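You operate a simulated robot arm through the tools that you are given. There is no shell and no other tool.

Carry out the task below with a simulated two-armed robot. There is one attempt and no reset: what you move stays moved.

JOB
Wipe up the spill on the wall end office side top with the cloth and put it back.
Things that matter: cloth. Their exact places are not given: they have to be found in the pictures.

It is judged by the outcome, as a careful person would: the job done as asked, and still so three seconds after it is handed in. It fails if anything else is knocked over, pushed out of place, dropped, spilled or broken. Flat cloth is picked up by pressing the open fingertips on it (5 to 10 N) and closing them slowly along it; thin cloth reads only 2 to 8 mm in the jaws.

ROBOT AND FRAMES
Two 7-joint arms with two-finger grippers on one trunk, on a base that moves. Base frame: it is fixed to the floor where the robot stands at the start and does not move with it; the origin is under the middle of the robot, x ahead of it, y to its left, z up; the surface under the hand at the start is at about z = 0.76. Units: m, degrees, N and s.
The left shoulder is at the start at [0.078, 0.151, 0.988], the right one opposite. With the tool pointing down near the work surface each hand reaches from about 0.32 to 0.8 m from the robot's upright axis, wherever it stands, measured 20 degrees to its own side. Payload 2.54 kg a hand.
The TCP of each hand is the grasp point between the finger pads, 0.03 m short of the fingertips. In the tool frame z runs along the fingers and y along their closing line. The gripper opens to 0.116 m; its body begins 0.095 m behind the TCP.
Orientation is that of the tool frame in the base frame, as [roll, pitch, yaw] about the fixed x, y, z axes, in that order (R = Rz(yaw) Ry(pitch) Rx(roll)). With the fingers straight down and closing along the base's y, the tool's x points along the base's -x, its y along +y and its z along -z.

CONTROLS
- The arms move only by the tool send_rows. It takes "left_steps", "right_steps" or both (then of equal length, played together; a hand with none holds still); each is a list of rows, each a list of 7 numbers: the shift along the tool's x, y, z in units of 100 mm (1.0 is 100 mm), then the turn, a rotation vector about the tool's x, y, z in units of 90 degrees (1.0 is 90 degrees), then the finger opening in cm, from 0 to 11.6. In form: [[x, y, z, wx, wy, wz, grip], ...]. A call has 1 to 20 rows; each row is the pose to reach, as a shift and turn from the pose commanded when the call began, along the tool's axes at that moment. A call with a number of a shift or a turn outside -1 to 1 is refused whole. A row lasts 0.2 s, in which the tool goes at most 0.05 m and 8.6 degrees; a call with a longer step from one row to the next is refused whole, and so is a gripper value outside its range. A pose out of reach is approached as far as the arm can. The call stops where the force on the tool passes 40 N (or 10 N more than at its start, if that is more) or the arm is blocked; 0.2 s more then pass. The fingers move at their own pace (about 0.072 m/s each) and stop on an object; they squeeze with about 38 N. The grip force told is the motor's: it shows also when the fingers shut on nothing. Time passes only in rows, and 0.2 s behind the last, so rows that repeat a pose let the fingers close. It gives the time, the measured TCP pose, the force on the tool (base axes), the opening and the grip force at its end, in the units of the frame above (readings bear some noise), with the torque about the TCP (base axes, N m) and any sound that the robot's microphone picked up, and new pictures: "pictures" is both (left out), scene, wrist or none (wrist: the cameras of the hands that moved).
- Cameras (640 x 400 px; columns grow to the right, rows downward): "scene" is now at [0.1627, 0.0065, 1.1337]; the picture's right is [0.07, -1.00, 0.00], its down [-0.31, -0.02, -0.95] and it looks along [0.95, 0.06, -0.31] (base axes); focal length 214 px, centre (320, 200). "left" rides on the left gripper at [0.069, 0.015, -0.122] in its tool frame; the picture's right is [-0.21, 0.98, 0.00], its down [-0.83, -0.18, -0.53] and it looks along [-0.52, -0.11, 0.85] (tool axes); focal length 251 px, centre (320, 200). "right" rides on the right gripper at [0.069, -0.015, -0.122] in its tool frame; the picture's right is [0.21, 0.98, 0.00], its down [-0.83, 0.18, -0.53] and it looks along [-0.52, 0.11, 0.85] (tool axes); focal length 251 px, centre (320, 200).
- move_column(by): slides the trunk up (or, below 0, down) by that many m; the arms and the scene camera ride with it, the base frame stays. It gives what a move gives, with no picture.
- drive_base(legs): drives the robot by 1 to 6 legs, each [ahead, left, turn to the left] in m, m and degrees, along the robot's own axes; the way and the turn of a leg run together, so that a leg with both is an arc; at most 1.5 m and 180 degrees a leg. The arms and the cameras ride along, it lands a little off, and it stops where it bumps. It gives what a move gives, and a new picture of the scene camera.
- head_to(pan, tilt): turns the head with the scene camera to pan (to the left, within 80 degrees either way) and tilt (down, from -29 to 69), counted from straight ahead of the robot. It gives what a move gives, and a new picture of the scene camera.
- locate(camera, pixels): for up to 12 pixels [column, row] of the newest picture of that camera ("zoom" is the newest enlarged one), the place [x, y, z] in the base frame of the surface seen there, good to about 0.002 m. No time passes.
- inspect(camera, box): a new picture of the part [left, top, right, bottom] of that camera's present view, enlarged. No time passes.
- sign_off(): hands the job in; it is judged then, once.

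Unless the task says otherwise, let go and move clear before handing in.

The tools are called as name(argument=value, ...) on one line, values as JSON. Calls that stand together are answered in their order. send_rows: Moves the arms, as the interface text tells. Its arguments: {"type":"object","properties":{"left_steps":{"type":"array"},"right_steps":{"type":"array"},"pictures":{"type":"string","enum":["both","scene","wrist","none"]}},"required":[]} The other tools are called the same way: move_column (by) moves the trunk up or down; drive_base (legs) drives the base; head_to (pan, tilt) turns the head that bears the scene camera; locate (camera, pixels) gives the place of the surface under pixels of a picture; inspect (camera, box) takes an enlarged picture of a part of a camera's view; sign_off () hands the job in.

At the start:

```text
time_s: 0.0
left_tcp_pos: [0.4226, 0.2994, 1.0297]
left_ee_rot: [-180.0, 0.0, -179.9]
left_ft_force: [-0.3, 0.4, 0.0]
left_ft_torque: [0.0, 0.0, -0.03]
left_gripper_width: 0.1159
left_gripper_force: 0.0
right_tcp_pos: [0.3915, -0.1102, 1.0676]
right_ee_rot: [179.9, 0.1, -180.0]
right_ft_force: [0.1, -0.2, -0.7]
right_ft_torque: [-0.02, 0.01, 0.03]
right_gripper_width: 0.116
right_gripper_force: 0.1
trunk travel left (down, up): [-0.225, 0.064]
robot x, y, heading: [0.0009, 0.0005, 0.1]
head pan, tilt (commanded): [3.8, 18.0]
```

scene: 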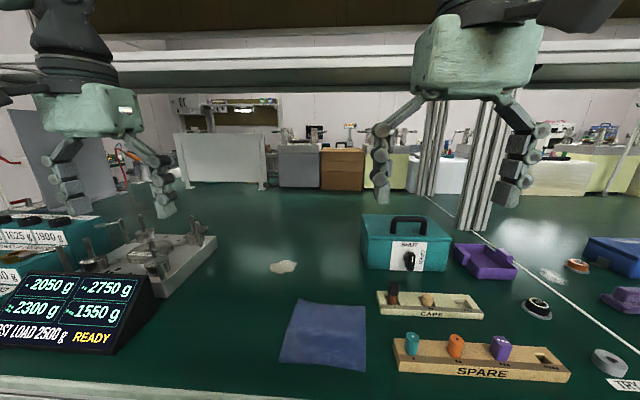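
right: 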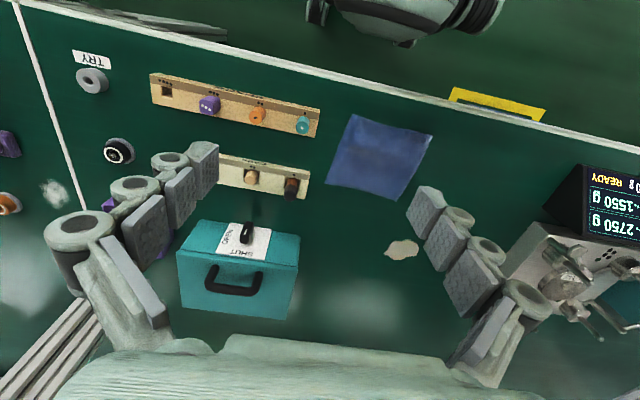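
left: 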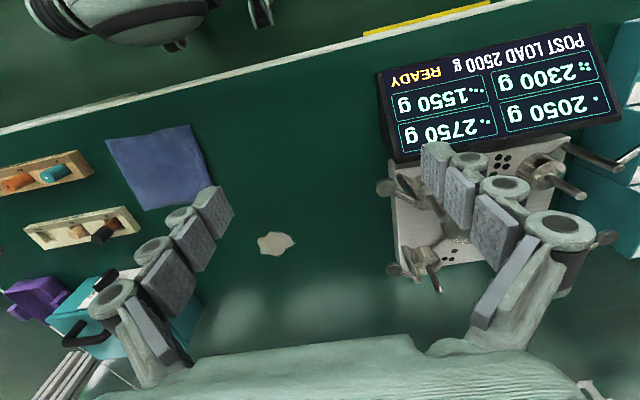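

The scene picture shows a blue cloth near (325,335), a pale spill near (283,267), and another whitish patch near (552,276) past a white line. I'll look closer at these before I move, and check for signs that name the bench tops.

inspect(camera="scene", box=[200, 220, 440, 400])

inspect(camera="scene", box=[440, 200, 640, 400])

locate(camera="scene", pixels=[[283, 267], [271, 267], [297, 265], [283, 260], [283, 273], [552, 276], [298, 299], [367, 308], [363, 370], [280, 362], [330, 335], [250, 300]])

```text
2.22 times, centred on (320, 310) of scene
```

zoom: 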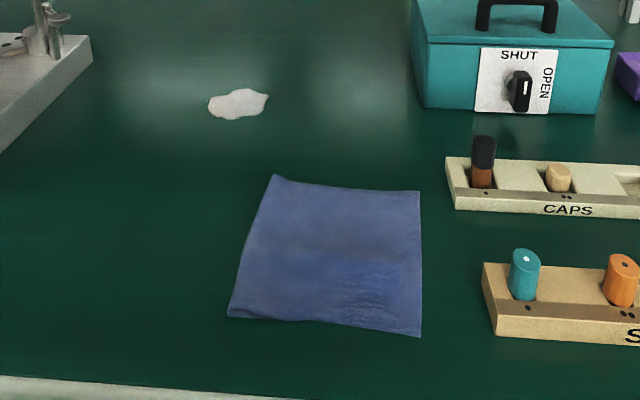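

```text
2.00 times, centred on (540, 300) of scene
```

zoom: 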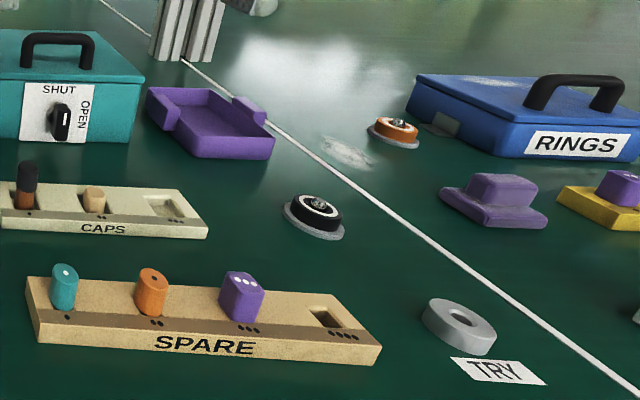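

```text
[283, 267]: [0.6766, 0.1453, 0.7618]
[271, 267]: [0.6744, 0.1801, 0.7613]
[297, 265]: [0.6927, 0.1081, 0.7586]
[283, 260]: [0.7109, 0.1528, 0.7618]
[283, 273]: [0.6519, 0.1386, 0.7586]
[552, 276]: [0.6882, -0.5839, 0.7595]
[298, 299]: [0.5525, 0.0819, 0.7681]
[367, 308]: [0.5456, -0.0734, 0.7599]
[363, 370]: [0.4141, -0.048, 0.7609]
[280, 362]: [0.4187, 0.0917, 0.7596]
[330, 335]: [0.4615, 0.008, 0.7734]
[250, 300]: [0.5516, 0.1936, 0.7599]
```

There are two pale patches: one at about [0.68, 0.145] and one at about [0.69, -0.58], on the other side of a white dividing line. Before touching anything I need to know which top is the "wall end, office side", so I'll look around with the head.

head_to(pan=60, tilt=5)

inspect(camera="scene", box=[0, 0, 640, 400])

head_to(pan=-60, tilt=5)

head_to(pan=0, tilt=-20)

head_to(pan=0, tilt=5)

```text
time_s: 1.2
left_tcp_pos: [0.4232, 0.2996, 1.0316]
left_ee_rot: [179.9, 0.0, -180.0]
left_ft_force: [-0.4, 0.4, -0.1]
left_ft_torque: [0.0, 0.0, -0.01]
left_gripper_width: 0.1161
left_gripper_force: 0.0
right_tcp_pos: [0.393, -0.1116, 1.0682]
right_ee_rot: [179.9, 0.0, -180.0]
right_ft_force: [-0.2, -0.5, -0.5]
right_ft_torque: [0.0, -0.01, 0.05]
right_gripper_width: 0.1161
right_gripper_force: 0.0
trunk travel left (down, up): [-0.225, 0.064]
robot x, y, heading: [-0.0008, 0.0012, 0.1]
head pan, tilt (commanded): [60.0, 5.0]
```

scene: 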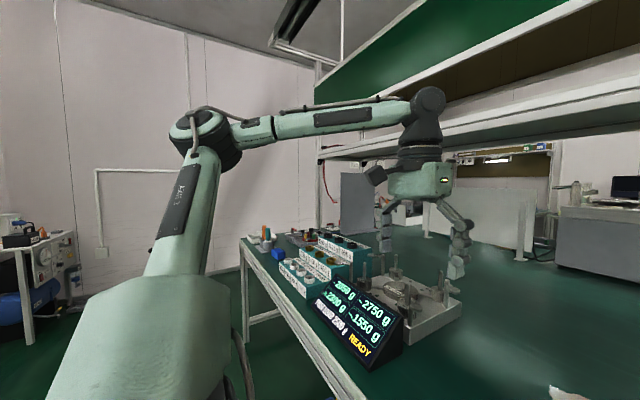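

```text
1.00 times, centred on (320, 200) of scene (not enlarged: the box is as wide or as high as the picture)
```

zoom: 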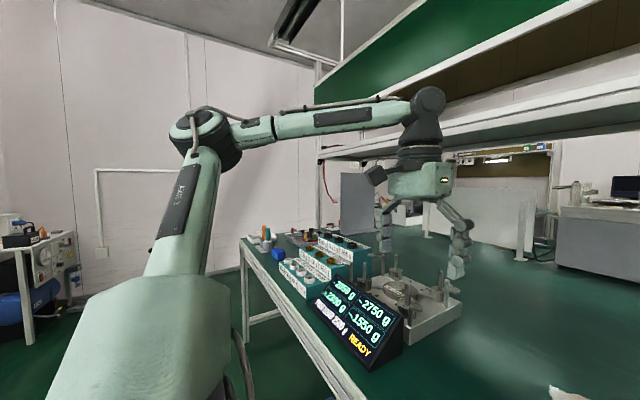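

```text
time_s: 3.2
left_tcp_pos: [0.4224, 0.2997, 1.0313]
left_ee_rot: [-180.0, 0.0, 180.0]
left_ft_force: [-0.3, -0.3, -0.2]
left_ft_torque: [0.01, -0.02, 0.01]
left_gripper_width: 0.1158
left_gripper_force: 0.1
right_tcp_pos: [0.3908, -0.1121, 1.0687]
right_ee_rot: [179.9, 0.0, 180.0]
right_ft_force: [0.7, 1.4, 0.9]
right_ft_torque: [0.0, 0.01, 0.02]
right_gripper_width: 0.1159
right_gripper_force: 0.1
trunk travel left (down, up): [-0.225, 0.064]
robot x, y, heading: [0.0019, -0.0046, 0.3]
head pan, tilt (commanded): [-60.0, 5.0]
```

scene: 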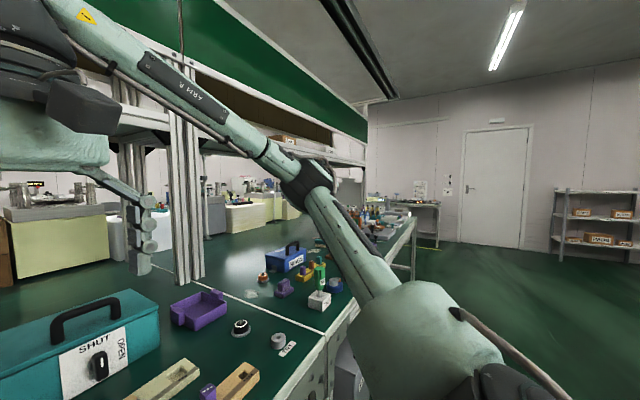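

```text
time_s: 4.5
left_tcp_pos: [0.424, 0.2991, 1.0312]
left_ee_rot: [-179.9, 0.0, 180.0]
left_ft_force: [0.2, -0.4, 0.0]
left_ft_torque: [0.0, 0.0, -0.04]
left_gripper_width: 0.1162
left_gripper_force: 0.1
right_tcp_pos: [0.3918, -0.1102, 1.0681]
right_ee_rot: [179.9, 0.0, 179.9]
right_ft_force: [0.3, 0.2, 0.6]
right_ft_torque: [-0.01, 0.03, 0.03]
right_gripper_width: 0.1159
right_gripper_force: 0.1
trunk travel left (down, up): [-0.225, 0.064]
robot x, y, heading: [0.0003, -0.0016, -0.0]
head pan, tilt (commanded): [0.0, -20.0]
```

scene: 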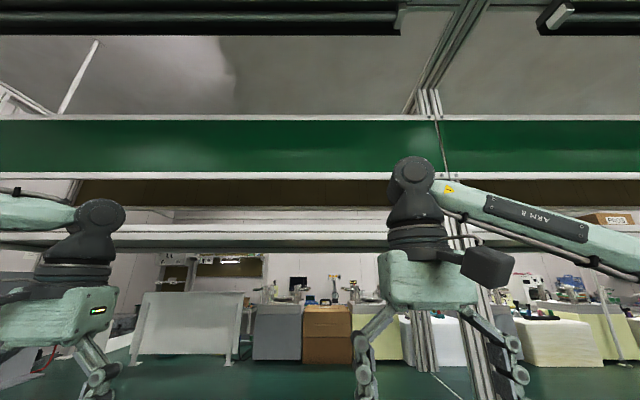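

```text
time_s: 5.4
left_tcp_pos: [0.4224, 0.2996, 1.031]
left_ee_rot: [179.9, 0.0, -180.0]
left_ft_force: [-0.4, -0.7, -0.7]
left_ft_torque: [0.0, 0.02, -0.01]
left_gripper_width: 0.1161
left_gripper_force: 0.1
right_tcp_pos: [0.3919, -0.1111, 1.0676]
right_ee_rot: [179.9, 0.1, 180.0]
right_ft_force: [0.0, 0.1, -0.4]
right_ft_torque: [0.0, 0.03, 0.0]
right_gripper_width: 0.116
right_gripper_force: 0.1
trunk travel left (down, up): [-0.225, 0.064]
robot x, y, heading: [-0.0004, -0.0021, -0.0]
head pan, tilt (commanded): [0.0, 5.0]
```

scene: 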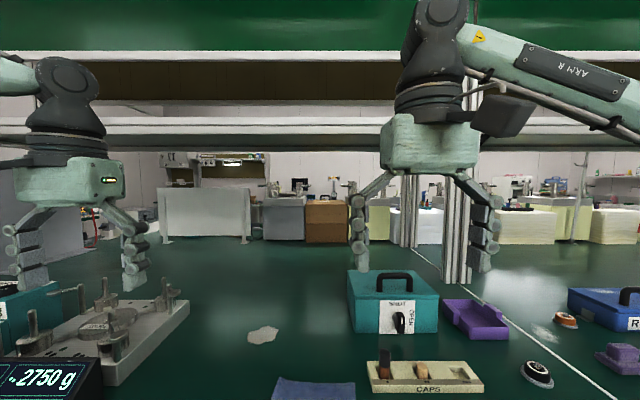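

The white line separates the tops at the post, and both patches are on the robot's near side. I'll look closer at the second patch, the post bases and the bench's extent to work out which top is which.

head_to(pan=-35, tilt=25)

inspect(camera="scene", box=[240, 120, 480, 270])

inspect(camera="scene", box=[0, 0, 320, 200])

inspect(camera="scene", box=[320, 0, 640, 200])

```text
time_s: 6.5
left_tcp_pos: [0.4214, 0.2998, 1.0312]
left_ee_rot: [-180.0, -0.1, -180.0]
left_ft_force: [0.1, 0.4, 0.1]
left_ft_torque: [0.01, -0.02, 0.05]
left_gripper_width: 0.1159
left_gripper_force: 0.0
right_tcp_pos: [0.3929, -0.1108, 1.0681]
right_ee_rot: [180.0, 0.1, 180.0]
right_ft_force: [-0.6, -0.1, 0.2]
right_ft_torque: [0.0, 0.0, 0.0]
right_gripper_width: 0.1162
right_gripper_force: 0.1
trunk travel left (down, up): [-0.225, 0.064]
robot x, y, heading: [0.0024, -0.0005, -0.2]
head pan, tilt (commanded): [-35.0, 25.0]
```

scene: 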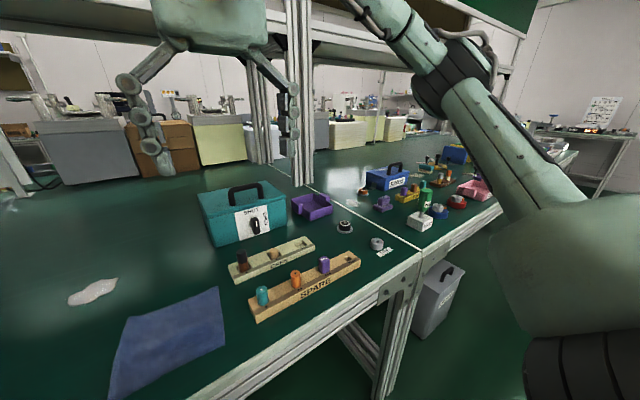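

```text
2.67 times, centred on (360, 195) of scene
```

zoom: 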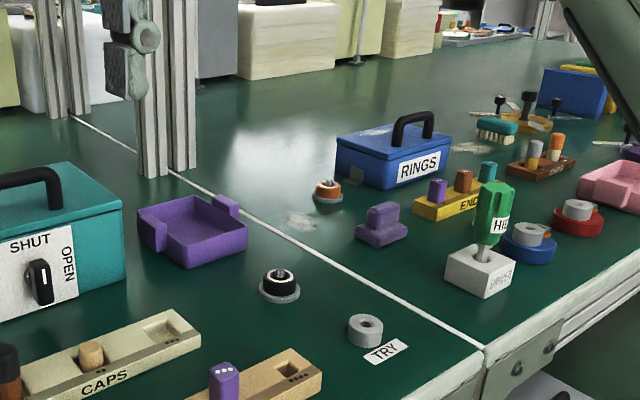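

```text
2.00 times, centred on (160, 100) of scene
```

zoom: 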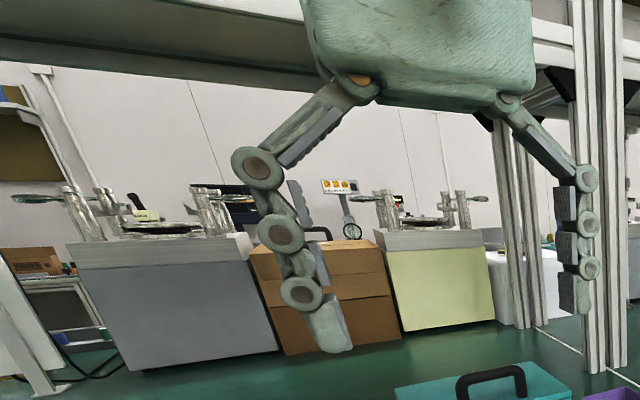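

```text
2.00 times, centred on (480, 100) of scene
```

zoom: 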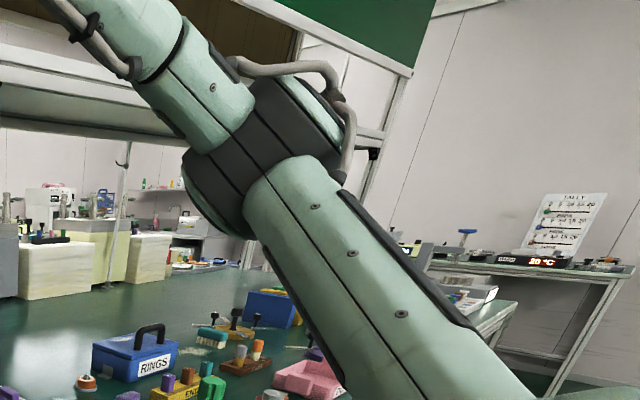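

The second patch is a faint, flush scuff (z ≈ 0.7595). The first has a sharp edge and stands slightly proud of the top. I'll check the left part of the bench and the far side for any other puddle or label.

head_to(pan=35, tilt=25)

inspect(camera="scene", box=[0, 160, 320, 360])

inspect(camera="scene", box=[320, 60, 640, 260])

inspect(camera="right", box=[0, 100, 160, 200])

inspect(camera="right", box=[320, 100, 520, 280])

```text
time_s: 7.9
left_tcp_pos: [0.4226, 0.2999, 1.0313]
left_ee_rot: [180.0, 0.1, -179.9]
left_ft_force: [-0.7, -0.2, -0.6]
left_ft_torque: [-0.02, 0.0, 0.01]
left_gripper_width: 0.1159
left_gripper_force: 0.0
right_tcp_pos: [0.392, -0.11, 1.0678]
right_ee_rot: [179.9, 0.0, -180.0]
right_ft_force: [-0.3, 0.2, 0.0]
right_ft_torque: [-0.02, -0.03, 0.01]
right_gripper_width: 0.1161
right_gripper_force: 0.1
trunk travel left (down, up): [-0.225, 0.064]
robot x, y, heading: [0.0016, 0.0017, 0.1]
head pan, tilt (commanded): [35.0, 25.0]
```

scene: 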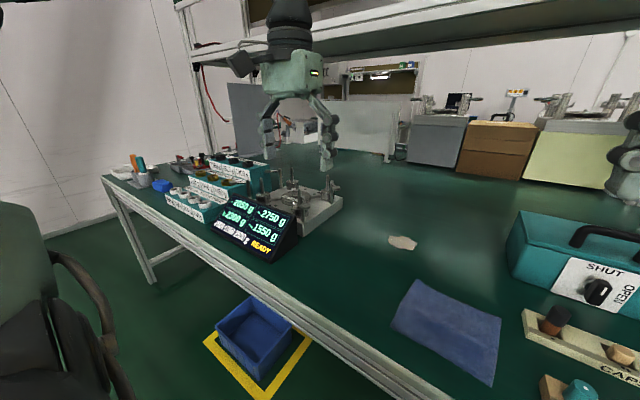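

```text
2.00 times, centred on (160, 260) of scene
```

zoom: 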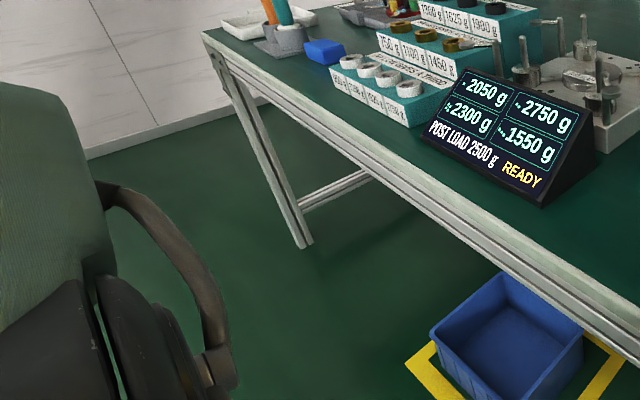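

```text
2.00 times, centred on (480, 160) of scene
```

zoom: 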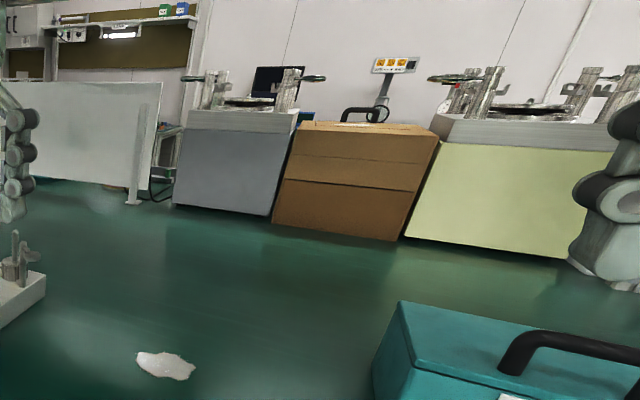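

```text
4.00 times, centred on (80, 150) of right
```

zoom: 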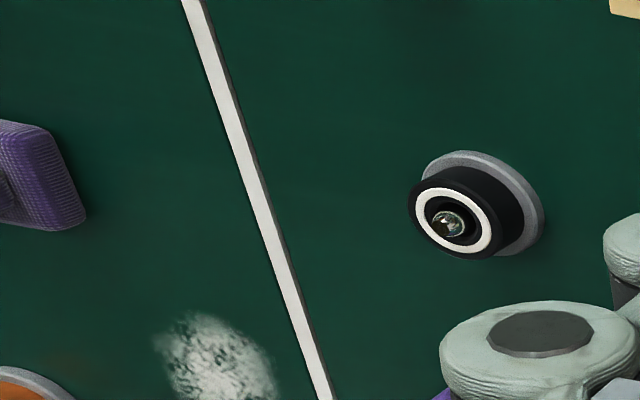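

```text
2.22 times, centred on (420, 190) of right
```

zoom: 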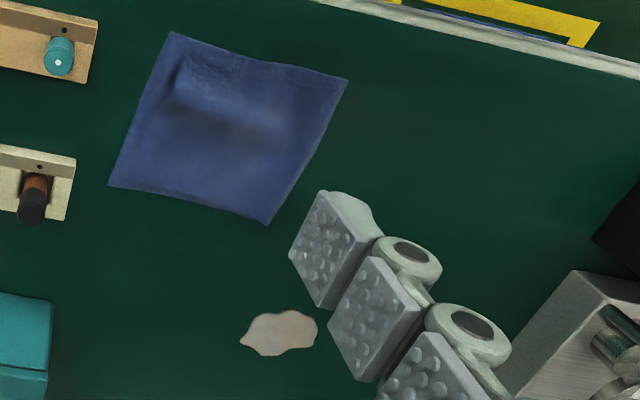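

The bench's left end stands close to the wall, so this top is the wall end, near side. The puddle at about [0.68, 0.145] is the spill, and the speckled flush mark at the right is just a scuff past the dividing line. I'll point the head at the work area and measure the cloth, the spill, nearby obstacles and the overhead shelf.

head_to(pan=12, tilt=30)

```text
time_s: 8.7
left_tcp_pos: [0.4231, 0.2996, 1.0315]
left_ee_rot: [-180.0, 0.1, 180.0]
left_ft_force: [0.3, 0.0, 0.7]
left_ft_torque: [-0.02, -0.04, 0.01]
left_gripper_width: 0.1159
left_gripper_force: 0.0
right_tcp_pos: [0.3917, -0.1114, 1.068]
right_ee_rot: [180.0, 0.0, 180.0]
right_ft_force: [-0.8, 0.2, 0.2]
right_ft_torque: [0.0, 0.0, 0.01]
right_gripper_width: 0.1162
right_gripper_force: 0.0
trunk travel left (down, up): [-0.225, 0.064]
robot x, y, heading: [-0.0019, -0.0034, 0.1]
head pan, tilt (commanded): [12.0, 30.0]
```

scene: 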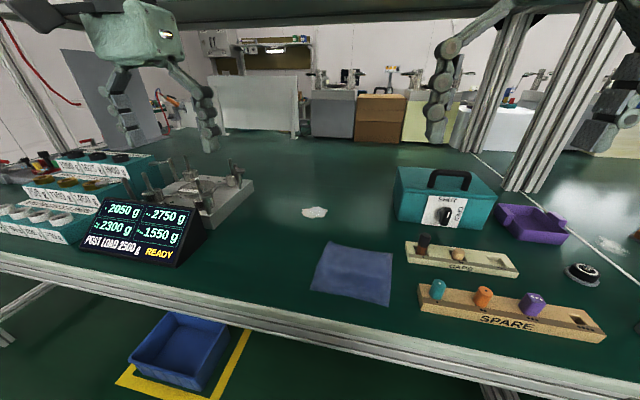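

inspect(camera="scene", box=[240, 180, 440, 320])

locate(camera="scene", pixels=[[327, 243], [393, 253], [386, 306], [310, 289], [352, 272], [303, 212], [327, 211], [315, 206], [313, 218], [252, 183], [206, 229], [200, 229]])

locate(camera="scene", pixels=[[398, 217], [397, 170], [405, 255], [419, 305], [320, 17], [320, 10], [240, 20], [250, 300], [180, 190], [152, 180], [240, 170], [423, 235]])

```text
2.86 times, centred on (340, 250) of scene
```

zoom: 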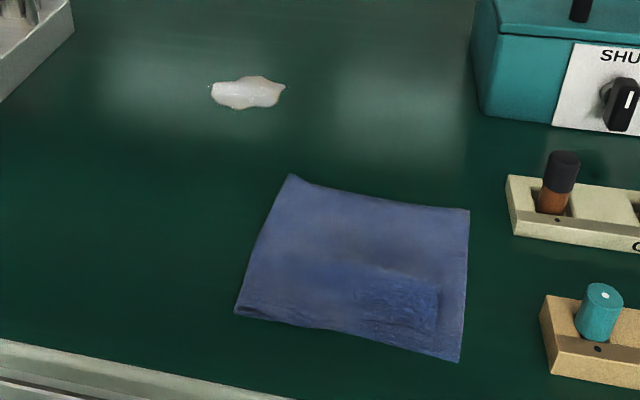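

```text
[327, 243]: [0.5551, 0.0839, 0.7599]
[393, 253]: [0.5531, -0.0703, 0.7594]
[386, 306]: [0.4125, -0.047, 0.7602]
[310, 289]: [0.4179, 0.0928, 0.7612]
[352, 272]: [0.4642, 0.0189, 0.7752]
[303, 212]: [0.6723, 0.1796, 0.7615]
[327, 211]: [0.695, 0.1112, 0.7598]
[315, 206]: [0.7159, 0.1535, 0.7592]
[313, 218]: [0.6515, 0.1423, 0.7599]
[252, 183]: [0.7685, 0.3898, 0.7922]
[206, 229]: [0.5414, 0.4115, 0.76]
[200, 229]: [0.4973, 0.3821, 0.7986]
```

```text
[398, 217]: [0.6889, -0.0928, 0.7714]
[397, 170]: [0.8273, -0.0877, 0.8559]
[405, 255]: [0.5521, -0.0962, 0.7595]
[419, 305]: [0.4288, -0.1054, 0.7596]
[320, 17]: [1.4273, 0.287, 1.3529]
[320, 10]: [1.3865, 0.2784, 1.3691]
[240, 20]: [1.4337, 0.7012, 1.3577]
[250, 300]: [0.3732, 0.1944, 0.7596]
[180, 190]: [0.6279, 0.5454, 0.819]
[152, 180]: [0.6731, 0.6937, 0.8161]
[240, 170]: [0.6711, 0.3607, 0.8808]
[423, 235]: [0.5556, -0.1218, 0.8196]
```

The cloth corners are at about (0.555, 0.084), (0.553, -0.070), (0.413, -0.047) and (0.418, 0.093). The spill spans x 0.65–0.716 and y 0.11–0.18, the table is at z ≈ 0.7595, and the way between them is clear. I'll move the right arm out to the side and bring the left hand toward the cloth.

send_rows(left_steps=[[0, 0, 0, 0, 0, 0, 11.6], [0, 0, 0, 0, 0, 0, 9], [0, 0, 0, 0, 0, 0, 7], [-0.1, -0.2, 0, 0, 0, 0, 7], [-0.25, -0.5, 0, 0, 0, 0, 7], [-0.4, -0.8, 0, 0, 0, 0, 7], [-0.5, -1.0, 0, 0, 0, 0, 7]], right_steps=[[0, -0.2, 0, 0, 0, 0, 11.6], [0, -0.4, 0, 0, 0, 0, 11.6], [0, -0.6, 0, 0, 0, 0, 11.6], [0, -0.8, 0, 0, 0, 0, 11.6], [0, -1, 0, 0, 0, 0, 11.6], [0, -1, 0, 0, 0, 0, 11.6], [0, -1, 0, 0, 0, 0, 11.6]], pictures="none")

send_rows(right_steps=[[0, -0.2, 0, 0, 0, 0, 11.6], [0, -0.45, 0, 0, 0, 0, 11.6], [0, -0.7, 0, 0, 0, 0, 11.6], [0, -0.9, 0, 0, 0, 0, 11.6], [0, -1, 0, 0, 0, 0, 11.6]], pictures="both")

```text
time_s: 10.3
left_tcp_pos: [0.4727, 0.1976, 1.0305]
left_ee_rot: [180.0, 0.0, 179.9]
left_ft_force: [0.4, 0.0, 0.8]
left_ft_torque: [0.0, -0.04, -0.04]
left_gripper_width: 0.07
left_gripper_force: 0.1
right_tcp_pos: [0.3919, -0.2109, 1.0686]
right_ee_rot: [179.9, 0.0, 180.0]
right_ft_force: [0.3, 0.0, -0.2]
right_ft_torque: [0.01, -0.02, -0.02]
right_gripper_width: 0.1158
right_gripper_force: 0.1
trunk travel left (down, up): [-0.225, 0.064]
robot x, y, heading: [-0.0039, 0.0006, 0.0]
head pan, tilt (commanded): [12.0, 30.0]
```

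```text
time_s: 11.5
left_tcp_pos: [0.4715, 0.1984, 1.0313]
left_ee_rot: [180.0, 0.0, 179.9]
left_ft_force: [0.5, 0.6, -0.1]
left_ft_torque: [-0.03, 0.0, 0.02]
left_gripper_width: 0.0699
left_gripper_force: 0.0
right_tcp_pos: [0.3908, -0.3114, 1.0668]
right_ee_rot: [179.9, -0.1, -180.0]
right_ft_force: [-0.5, -0.2, -0.4]
right_ft_torque: [0.02, 0.0, -0.04]
right_gripper_width: 0.116
right_gripper_force: 0.0
trunk travel left (down, up): [-0.225, 0.064]
robot x, y, heading: [0.0016, 0.0038, 0.2]
head pan, tilt (commanded): [12.0, 30.0]
```

scene: 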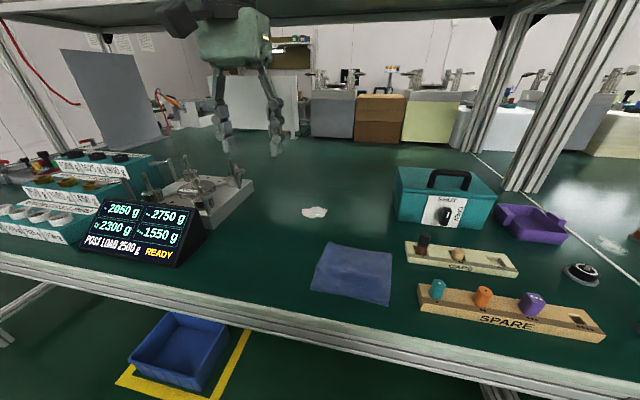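
right: 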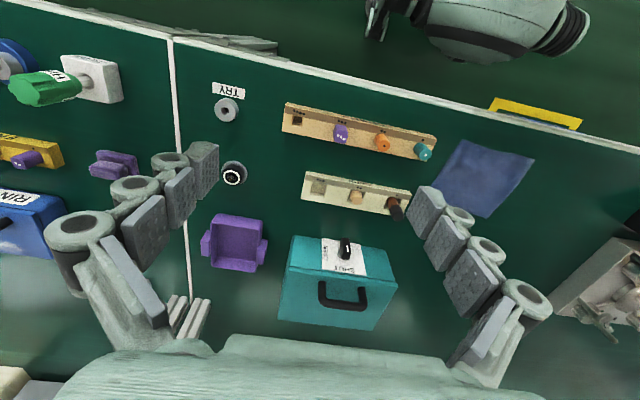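

The right hand is clear at y ≈ -0.31, and the left hand is at (0.472, 0.198, 1.03) with a 7 cm opening. I'll bring it above the cloth's middle and partly down.

send_rows(left_steps=[[0, -0.25, 0.1, 0, 0, 0, 6.5], [0, -0.5, 0.3, 0, 0, 0, 6.5], [-0.05, -0.75, 0.5, 0, 0, 0, 6.5], [-0.1, -1.0, 0.7, 0, 0, 0, 6.5]], pictures="none")

send_rows(left_steps=[[0, -0.25, 0.2, 0, 0, 0, 6.5], [0, -0.5, 0.5, 0, 0, 0, 6.5], [0, -0.75, 0.8, 0, 0, 0, 6.5], [0, -0.85, 1.0, 0, 0, 0, 6.5]], pictures="both")

```text
time_s: 12.5
left_tcp_pos: [0.4831, 0.0988, 0.9601]
left_ee_rot: [-179.9, -0.1, -179.8]
left_ft_force: [0.1, -0.1, 0.0]
left_ft_torque: [0.01, 0.0, -0.06]
left_gripper_width: 0.0646
left_gripper_force: 0.0
right_tcp_pos: [0.393, -0.3112, 1.0678]
right_ee_rot: [179.9, 0.0, 180.0]
right_ft_force: [-0.5, 0.8, -0.7]
right_ft_torque: [-0.02, 0.03, 0.0]
right_gripper_width: 0.1159
right_gripper_force: 0.0
trunk travel left (down, up): [-0.225, 0.064]
robot x, y, heading: [0.0023, 0.002, 0.0]
head pan, tilt (commanded): [12.0, 30.0]
```

```text
time_s: 13.5
left_tcp_pos: [0.4776, 0.0768, 0.9317]
left_ee_rot: [-180.0, 0.0, -179.9]
left_ft_force: [0.4, -0.1, 0.6]
left_ft_torque: [0.06, 0.01, 0.0]
left_gripper_width: 0.0648
left_gripper_force: 0.1
left hand out of reach, approached as far as the arm can: row 1, 2, 3, 4
right_tcp_pos: [0.3903, -0.3117, 1.0683]
right_ee_rot: [180.0, -0.1, -180.0]
right_ft_force: [-0.4, 0.2, 0.1]
right_ft_torque: [-0.01, 0.01, 0.01]
right_gripper_width: 0.1156
right_gripper_force: 0.0
trunk travel left (down, up): [-0.225, 0.064]
robot x, y, heading: [0.0014, -0.0025, -0.0]
head pan, tilt (commanded): [12.0, 30.0]
```

scene: 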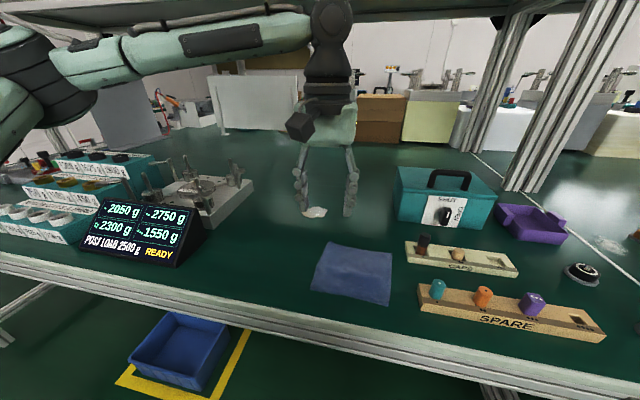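
left: 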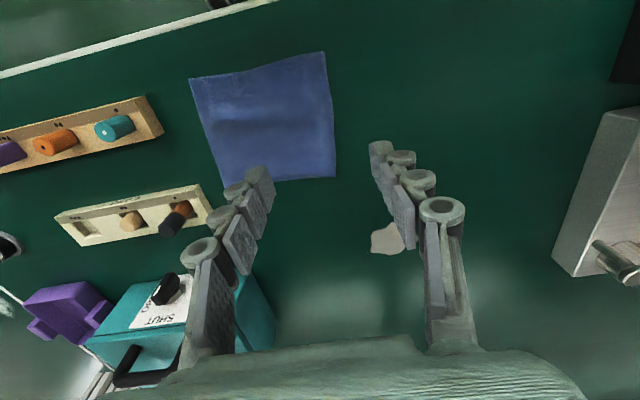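

The left hand ran out of reach inward at (0.478, 0.077, 0.93), too close to the robot's centre line. I'll raise it back, then shift the robot about 0.14 m to its right so that both cloth and spill lie in the left arm's good range.

send_rows(left_steps=[[0, 0.1, -0.2, 0, 0, 0, 6.5], [0, 0.3, -0.4, 0, 0, 0, 6.5], [0, 0.5, -0.6, 0, 0, 0, 6.5], [0, 0.8, -0.8, 0, 0, 0, 6.5], [0, 1.0, -1.0, 0, 0, 0, 6.5]], pictures="none")

```text
time_s: 14.7
left_tcp_pos: [0.476, 0.1769, 1.0326]
left_ee_rot: [180.0, 0.1, 179.9]
left_ft_force: [0.3, -0.2, 0.0]
left_ft_torque: [-0.01, 0.02, -0.01]
left_gripper_width: 0.065
left_gripper_force: 0.1
right_tcp_pos: [0.3909, -0.3113, 1.0673]
right_ee_rot: [179.9, 0.0, 180.0]
right_ft_force: [0.9, -0.4, -0.2]
right_ft_torque: [-0.02, -0.01, -0.02]
right_gripper_width: 0.1159
right_gripper_force: 0.0
trunk travel left (down, up): [-0.225, 0.064]
robot x, y, heading: [-0.0001, -0.0024, -0.1]
head pan, tilt (commanded): [12.0, 30.0]
```

The left hand is back up at z ≈ 1.03, and the commanded pose follows the measured one. Earlier views show clear floor on the right, so I'll drive right.

drive_base(legs=[[0, -0.14, 0]])

```text
time_s: 16.7
left_tcp_pos: [0.4771, 0.0364, 1.032]
left_ee_rot: [179.9, 0.0, -179.9]
left_ft_force: [0.4, -0.3, -0.7]
left_ft_torque: [-0.02, 0.0, 0.04]
left_gripper_width: 0.0655
left_gripper_force: 0.1
right_tcp_pos: [0.3907, -0.4516, 1.068]
right_ee_rot: [-180.0, 0.0, 179.9]
right_ft_force: [-0.2, 0.2, 1.0]
right_ft_torque: [0.01, 0.01, 0.02]
right_gripper_width: 0.1161
right_gripper_force: 0.1
trunk travel left (down, up): [-0.225, 0.064]
robot x, y, heading: [-0.0011, -0.1376, 0.2]
head pan, tilt (commanded): [12.0, 30.0]
```

scene: 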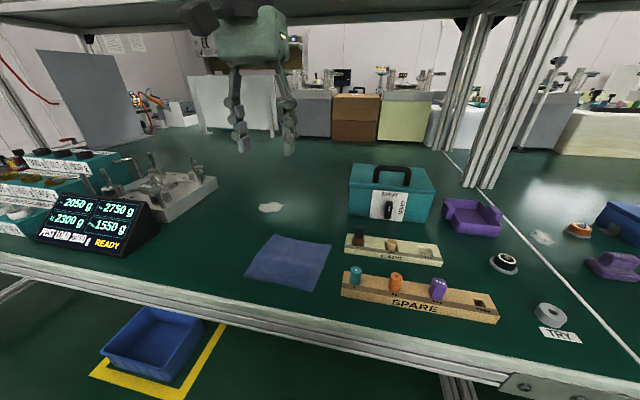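

The robot landed at y = -0.138 and the left hand is almost above the cloth at (0.477, 0.036). I'll descend over the cloth's middle, stopping a few centimetres above it.

send_rows(left_steps=[[0, -0.1, 0.2, 0, 0, 0, 6.5], [-0.05, -0.2, 0.45, 0, 0, 0, 6.5], [-0.05, -0.2, 0.7, 0, 0, 0, 6.5], [-0.05, -0.2, 0.95, 0, 0, 0, 6.5]], pictures="none")

send_rows(left_steps=[[0, 0, 0.25, 0, 0, 0, 6.5], [0, 0, 0.5, 0, 0, 0, 6.5], [0, 0, 0.75, 0, 0, 0, 6.5], [0, 0, 0.95, 0, 0, 0, 6.5]], pictures="both")

```text
time_s: 17.7
left_tcp_pos: [0.4812, 0.018, 0.9367]
left_ee_rot: [-179.9, 0.0, 179.9]
left_ft_force: [0.2, 0.6, 1.2]
left_ft_torque: [0.01, 0.05, 0.0]
left_gripper_width: 0.0648
left_gripper_force: 0.1
right_tcp_pos: [0.3908, -0.4507, 1.0681]
right_ee_rot: [179.9, 0.0, -180.0]
right_ft_force: [-0.4, -0.4, 0.2]
right_ft_torque: [0.01, 0.0, 0.03]
right_gripper_width: 0.1159
right_gripper_force: 0.0
trunk travel left (down, up): [-0.225, 0.064]
robot x, y, heading: [-0.0028, -0.1382, -0.1]
head pan, tilt (commanded): [12.0, 30.0]
```

```text
time_s: 18.7
left_tcp_pos: [0.4822, 0.0166, 0.8427]
left_ee_rot: [180.0, 0.1, -180.0]
left_ft_force: [0.6, -0.3, -0.2]
left_ft_torque: [0.01, 0.05, 0.0]
left_gripper_width: 0.0649
left_gripper_force: 0.0
right_tcp_pos: [0.3917, -0.4498, 1.0687]
right_ee_rot: [179.9, 0.0, 180.0]
right_ft_force: [-0.3, -0.1, 0.6]
right_ft_torque: [0.03, 0.03, 0.0]
right_gripper_width: 0.1159
right_gripper_force: 0.0
trunk travel left (down, up): [-0.225, 0.064]
robot x, y, heading: [-0.0015, -0.1375, 0.1]
head pan, tilt (commanded): [12.0, 30.0]
```

scene: 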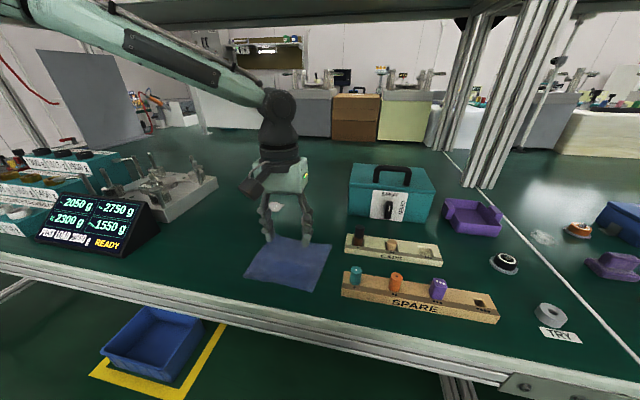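
left: 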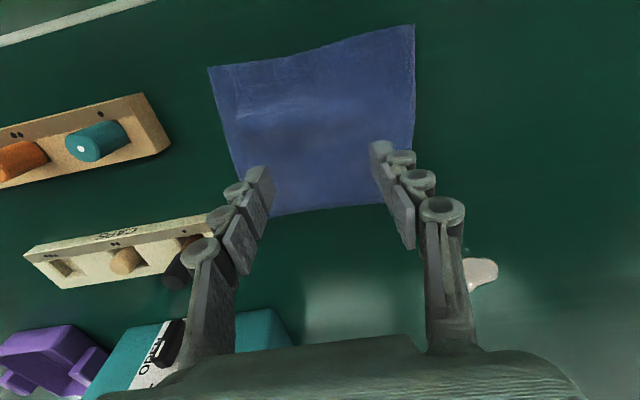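

The fingers sit over the cloth's middle, with fingertips at z ≈ 0.813 and the black peg just clear of the right finger. I'll go lower toward contact in small steps.

send_rows(left_steps=[[0, 0, 0.15, 0, 0, 0, 6.5], [0, 0, 0.3, 0, 0, 0, 6.5], [0, 0, 0.4, 0, 0, 0, 6.5], [0, 0, 0.47, 0, 0, 0, 6.5]], pictures="wrist")

```text
time_s: 19.7
left_tcp_pos: [0.4819, 0.016, 0.7947]
left_ee_rot: [180.0, 0.0, 180.0]
left_ft_force: [-0.2, -0.2, 0.7]
left_ft_torque: [0.03, -0.01, -0.02]
left_gripper_width: 0.065
left_gripper_force: 0.0
right_tcp_pos: [0.3925, -0.4501, 1.0675]
right_ee_rot: [179.8, 0.0, 179.9]
right_ft_force: [-0.7, 0.6, -0.6]
right_ft_torque: [0.01, -0.01, 0.0]
right_gripper_width: 0.1157
right_gripper_force: 0.0
trunk travel left (down, up): [-0.225, 0.064]
robot x, y, heading: [0.0005, -0.1371, -0.1]
head pan, tilt (commanded): [12.0, 30.0]
```

left: 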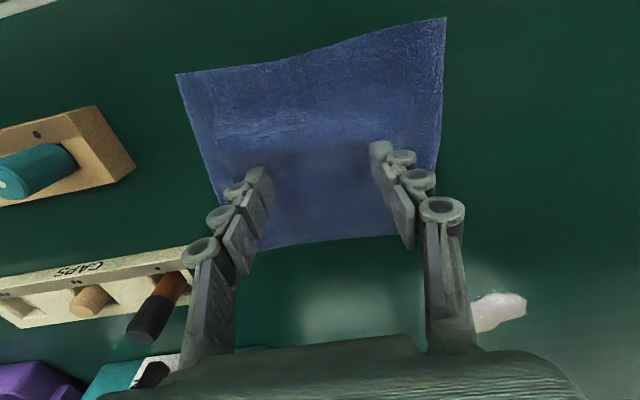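

There is no contact yet, with fingertips at about z 0.765. I'll press down in 2–3 mm steps and watch the vertical force.

send_rows(left_steps=[[0, 0, 0.02, 0, 0, 0, 6.5], [0, 0, 0.04, 0, 0, 0, 6.5], [0, 0, 0.05, 0, 0, 0, 6.5]], pictures="none")

```text
time_s: 20.5
left_tcp_pos: [0.4823, 0.0172, 0.7895]
left_ee_rot: [-180.0, 0.1, -180.0]
left_ft_force: [0.0, 0.4, -0.5]
left_ft_torque: [-0.02, 0.05, -0.03]
left_gripper_width: 0.0652
left_gripper_force: 0.0
right_tcp_pos: [0.3911, -0.4491, 1.0684]
right_ee_rot: [179.9, 0.0, -180.0]
right_ft_force: [1.2, -0.3, 0.1]
right_ft_torque: [0.02, 0.03, -0.01]
right_gripper_width: 0.116
right_gripper_force: 0.1
trunk travel left (down, up): [-0.225, 0.064]
robot x, y, heading: [0.0059, -0.1361, -0.1]
head pan, tilt (commanded): [12.0, 30.0]
```

send_rows(left_steps=[[0, 0, 0.02, 0, 0, 0, 6.5], [0, 0, 0.03, 0, 0, 0, 6.5], [0, 0, 0.03, 0, 0, 0, 6.5]], pictures="wrist")

```text
time_s: 21.3
left_tcp_pos: [0.4824, 0.0167, 0.7876]
left_ee_rot: [-179.9, 0.2, 179.9]
left_ft_force: [-0.9, -0.1, 16.7]
left_ft_torque: [-0.08, 0.0, -0.03]
left_gripper_width: 0.0674
left_gripper_force: 4.6
right_tcp_pos: [0.39, -0.4512, 1.0688]
right_ee_rot: [179.9, 0.1, -180.0]
right_ft_force: [0.1, 0.4, 0.7]
right_ft_torque: [-0.01, -0.01, 0.02]
right_gripper_width: 0.1159
right_gripper_force: 0.0
trunk travel left (down, up): [-0.225, 0.064]
robot x, y, heading: [0.0039, -0.1443, -0.2]
head pan, tilt (commanded): [12.0, 30.0]
```

left: 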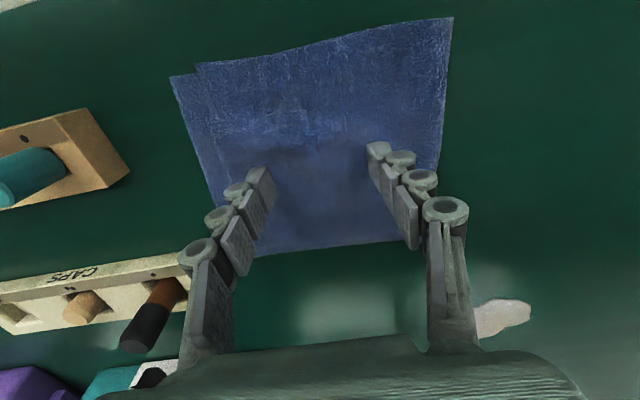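

The fingertips now press at 16.7 N, which is a bit much. I'll ease up about 1 mm and close slowly, reading the force on the way.

send_rows(left_steps=[[0, 0, -0.01, 0, 0, 0, 6.5], [0, 0, -0.01, 0, 0, 0, 6.2], [0, 0, -0.01, 0, 0, 0, 5.9], [0, 0, -0.01, 0, 0, 0, 5.6]], pictures="wrist")

```text
time_s: 22.3
left_tcp_pos: [0.4823, 0.0166, 0.7897]
left_ee_rot: [179.9, 0.1, -180.0]
left_ft_force: [-0.1, 0.2, 25.9]
left_ft_torque: [0.07, 0.04, 0.02]
left_gripper_width: 0.0556
left_gripper_force: 8.0
right_tcp_pos: [0.39, -0.4514, 1.0689]
right_ee_rot: [179.9, 0.1, 180.0]
right_ft_force: [-0.2, 0.2, 0.0]
right_ft_torque: [0.0, 0.05, 0.0]
right_gripper_width: 0.116
right_gripper_force: 0.1
trunk travel left (down, up): [-0.225, 0.064]
robot x, y, heading: [-0.0022, -0.136, 0.1]
head pan, tilt (commanded): [12.0, 30.0]
```

left: 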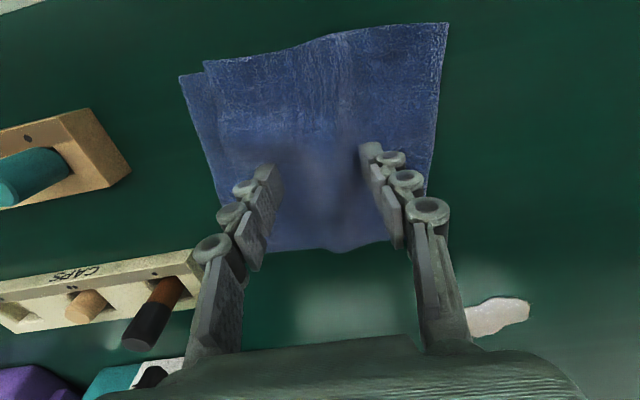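

The cloth is ridging between the fingers, but the force rose to 26 N because the tips reach lower as they close. I'll raise slightly with each closing step.

send_rows(left_steps=[[0, 0, -0.02, 0, 0, 0, 5.5], [0, 0, -0.025, 0, 0, 0, 5.3], [0, 0, -0.03, 0, 0, 0, 5.1], [0, 0, -0.035, 0, 0, 0, 4.9]], pictures="none")

```text
time_s: 23.3
left_tcp_pos: [0.4811, 0.0168, 0.7905]
left_ee_rot: [-180.0, -0.1, 180.0]
left_ft_force: [-0.8, -0.4, 3.5]
left_ft_torque: [0.01, 0.06, 0.04]
left_gripper_width: 0.0486
left_gripper_force: 0.1
right_tcp_pos: [0.3907, -0.4503, 1.0687]
right_ee_rot: [179.8, 0.0, 180.0]
right_ft_force: [-0.5, -0.8, -0.6]
right_ft_torque: [0.0, 0.0, -0.02]
right_gripper_width: 0.1161
right_gripper_force: 0.0
trunk travel left (down, up): [-0.225, 0.064]
robot x, y, heading: [-0.0007, -0.1414, 0.4]
head pan, tilt (commanded): [12.0, 30.0]
```

The force is now 3.5 N, a little light. I'll press about 0.5 mm back in and keep closing slowly.

send_rows(left_steps=[[0, 0, 0.005, 0, 0, 0, 4.8], [0, 0, 0.005, 0, 0, 0, 4.6], [0, 0, 0.003, 0, 0, 0, 4.4], [0, 0, 0.0, 0, 0, 0, 4.2]], pictures="wrist")

```text
time_s: 24.3
left_tcp_pos: [0.4809, 0.0165, 0.7923]
left_ee_rot: [-179.9, 0.0, 180.0]
left_ft_force: [0.3, 0.3, 0.9]
left_ft_torque: [0.01, 0.01, 0.0]
left_gripper_width: 0.0418
left_gripper_force: 0.0
right_tcp_pos: [0.3917, -0.4497, 1.0687]
right_ee_rot: [179.9, 0.0, 180.0]
right_ft_force: [-0.4, 1.0, -0.4]
right_ft_torque: [-0.03, 0.01, 0.02]
right_gripper_width: 0.1162
right_gripper_force: 0.1
trunk travel left (down, up): [-0.225, 0.064]
robot x, y, heading: [-0.0045, -0.1383, -0.1]
head pan, tilt (commanded): [12.0, 30.0]
```

left: 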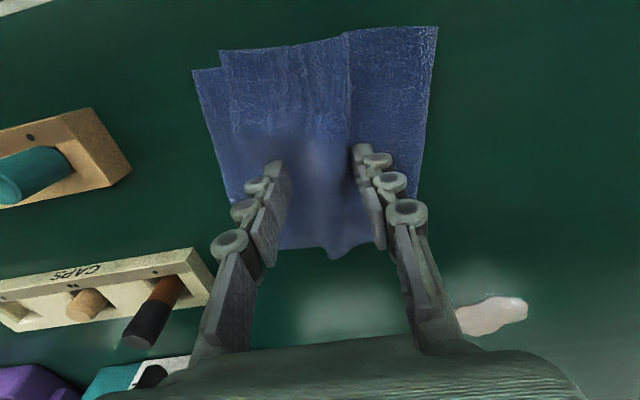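

The ridge is growing between the fingers (around (345,200)), but the press has dropped to about 1 N. I'll lower 1.5–2 mm and keep closing.

send_rows(left_steps=[[0, 0, 0.015, 0, 0, 0, 4.2], [0, 0, 0.02, 0, 0, 0, 4.1], [0, 0, 0.02, 0, 0, 0, 3.9]], pictures="none")

```text
time_s: 25.1
left_tcp_pos: [0.4822, 0.0174, 0.791]
left_ee_rot: [180.0, 0.2, 180.0]
left_ft_force: [-0.7, 0.0, 13.0]
left_ft_torque: [-0.01, 0.03, -0.01]
left_gripper_width: 0.04
left_gripper_force: 0.5
right_tcp_pos: [0.3905, -0.4497, 1.0688]
right_ee_rot: [179.9, 0.2, -180.0]
right_ft_force: [-0.6, 0.2, -0.8]
right_ft_torque: [-0.04, 0.01, 0.03]
right_gripper_width: 0.1163
right_gripper_force: 0.0
trunk travel left (down, up): [-0.225, 0.064]
robot x, y, heading: [-0.0025, -0.1389, -0.1]
head pan, tilt (commanded): [12.0, 30.0]
```

send_rows(left_steps=[[0, 0, -0.003, 0, 0, 0, 3.7], [0, 0, -0.006, 0, 0, 0, 3.5], [0, 0, -0.008, 0, 0, 0, 3.3], [0, 0, -0.01, 0, 0, 0, 3.1]], pictures="wrist")

```text
time_s: 26.1
left_tcp_pos: [0.4815, 0.0157, 0.792]
left_ee_rot: [179.9, 0.0, 180.0]
left_ft_force: [1.7, 0.7, 11.5]
left_ft_torque: [-0.04, -0.03, 0.05]
left_gripper_width: 0.0309
left_gripper_force: 0.0
right_tcp_pos: [0.3907, -0.451, 1.0689]
right_ee_rot: [179.8, 0.1, 179.9]
right_ft_force: [-0.9, -0.4, -0.3]
right_ft_torque: [-0.02, 0.02, 0.0]
right_gripper_width: 0.116
right_gripper_force: 0.0
trunk travel left (down, up): [-0.225, 0.064]
robot x, y, heading: [0.0011, -0.1392, -0.2]
head pan, tilt (commanded): [12.0, 30.0]
```

left: 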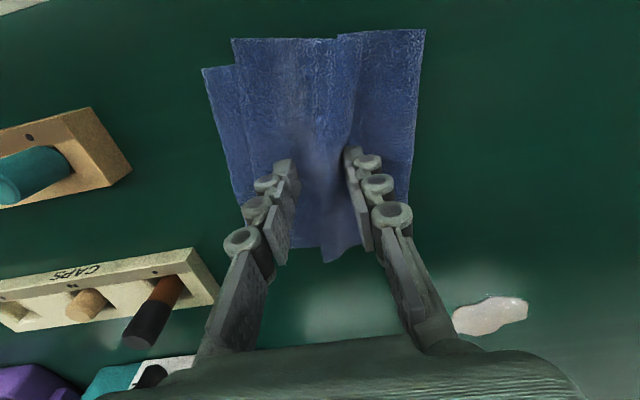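

The cloth keeps folding and the press is a steady 11.5 N with a 3.1 cm opening. I'll continue closing slowly with a slight rise.

send_rows(left_steps=[[0, 0, -0.003, 0, 0, 0, 2.9], [0, 0, -0.006, 0, 0, 0, 2.7], [0, 0, -0.009, 0, 0, 0, 2.5], [0, 0, -0.011, 0, 0, 0, 2.3]], pictures="wrist")

```text
time_s: 27.1
left_tcp_pos: [0.4821, 0.0183, 0.7913]
left_ee_rot: [-180.0, -0.1, -180.0]
left_ft_force: [0.2, 0.4, 2.3]
left_ft_torque: [-0.01, -0.01, 0.0]
left_gripper_width: 0.0222
left_gripper_force: 0.0
right_tcp_pos: [0.3904, -0.4505, 1.0681]
right_ee_rot: [179.9, 0.0, 180.0]
right_ft_force: [0.1, -0.4, 0.4]
right_ft_torque: [0.01, -0.06, 0.0]
right_gripper_width: 0.1159
right_gripper_force: 0.2
trunk travel left (down, up): [-0.225, 0.064]
robot x, y, heading: [0.0002, -0.137, 0.0]
head pan, tilt (commanded): [12.0, 30.0]
```

left: 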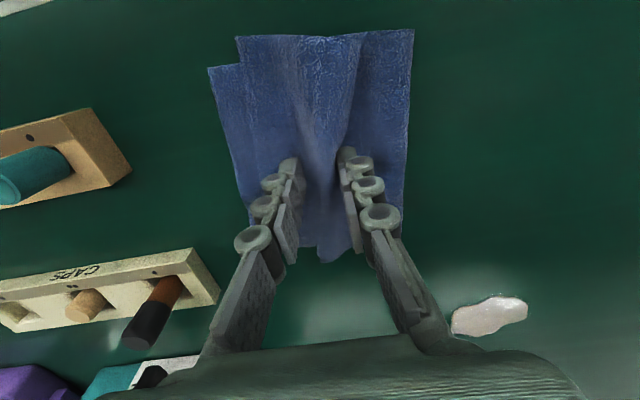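

The fold is well between the pads at 2.2 cm. I'll press back about 1 mm and close the rest of the way slowly.

send_rows(left_steps=[[0, 0, 0.01, 0, 0, 0, 2.2], [0, 0, 0.01, 0, 0, 0, 2.0], [0, 0, 0.01, 0, 0, 0, 1.8], [0, 0, 0.008, 0, 0, 0, 1.6], [0, 0, 0.006, 0, 0, 0, 1.4], [0, 0, 0.004, 0, 0, 0, 1.2], [0, 0, 0.002, 0, 0, 0, 1.0]], pictures="wrist")

```text
time_s: 28.7
left_tcp_pos: [0.4813, 0.0165, 0.7923]
left_ee_rot: [180.0, 0.0, -180.0]
left_ft_force: [0.2, 0.0, 0.4]
left_ft_torque: [-0.01, -0.01, 0.0]
left_gripper_width: 0.0099
left_gripper_force: 0.0
right_tcp_pos: [0.3918, -0.4504, 1.0696]
right_ee_rot: [179.9, 0.0, 180.0]
right_ft_force: [-0.1, 0.4, -0.7]
right_ft_torque: [-0.02, 0.01, -0.02]
right_gripper_width: 0.116
right_gripper_force: 0.0
trunk travel left (down, up): [-0.225, 0.064]
robot x, y, heading: [0.0011, -0.1398, -0.1]
head pan, tilt (commanded): [12.0, 30.0]
```

left: 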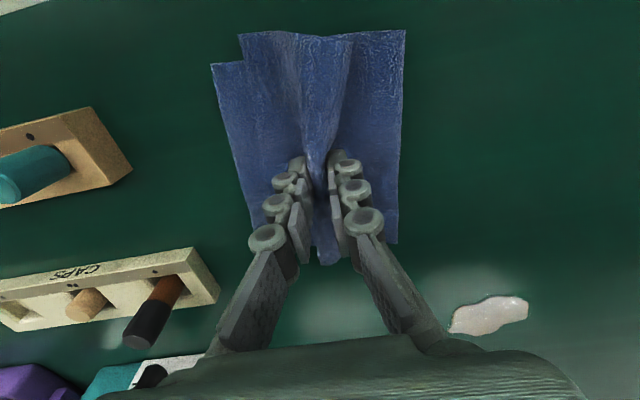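

The cloth is bunched between the fingers at a 1 cm gap. I'll close fully and hold.

send_rows(left_steps=[[0, 0, 0.005, 0, 0, 0, 0.8], [0, 0, 0.005, 0, 0, 0, 0.6], [0, 0, 0.005, 0, 0, 0, 0.4], [0, 0, 0.0, 0, 0, 0, 0.2], [0, 0, 0.0, 0, 0, 0, 0], [0, 0, 0.0, 0, 0, 0, 0], [0, 0, 0, 0, 0, 0, 0]], pictures="both")

```text
time_s: 30.3
left_tcp_pos: [0.4814, 0.0163, 0.7922]
left_ee_rot: [180.0, -0.1, -180.0]
left_ft_force: [-1.4, 4.5, 3.6]
left_ft_torque: [-0.09, -0.15, -0.03]
left_gripper_width: 0.0015
left_gripper_force: 26.5
right_tcp_pos: [0.391, -0.4505, 1.0682]
right_ee_rot: [179.9, 0.1, -180.0]
right_ft_force: [-0.8, 0.1, 0.0]
right_ft_torque: [0.01, 0.0, 0.03]
right_gripper_width: 0.1161
right_gripper_force: 0.1
trunk travel left (down, up): [-0.225, 0.064]
robot x, y, heading: [0.0033, -0.1363, 0.2]
head pan, tilt (commanded): [12.0, 30.0]
```

scene: 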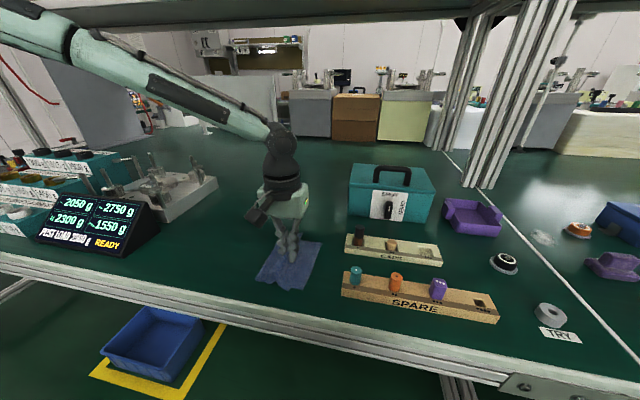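
left: 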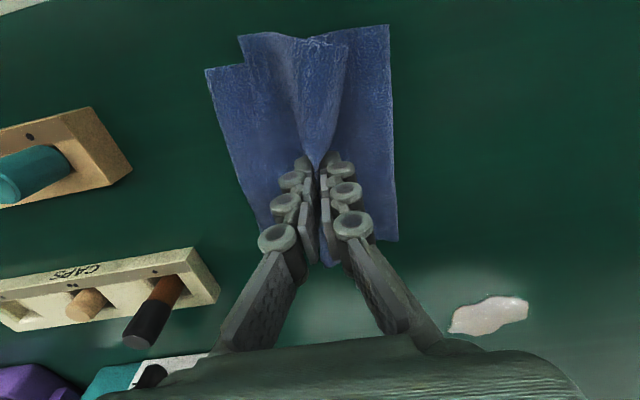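

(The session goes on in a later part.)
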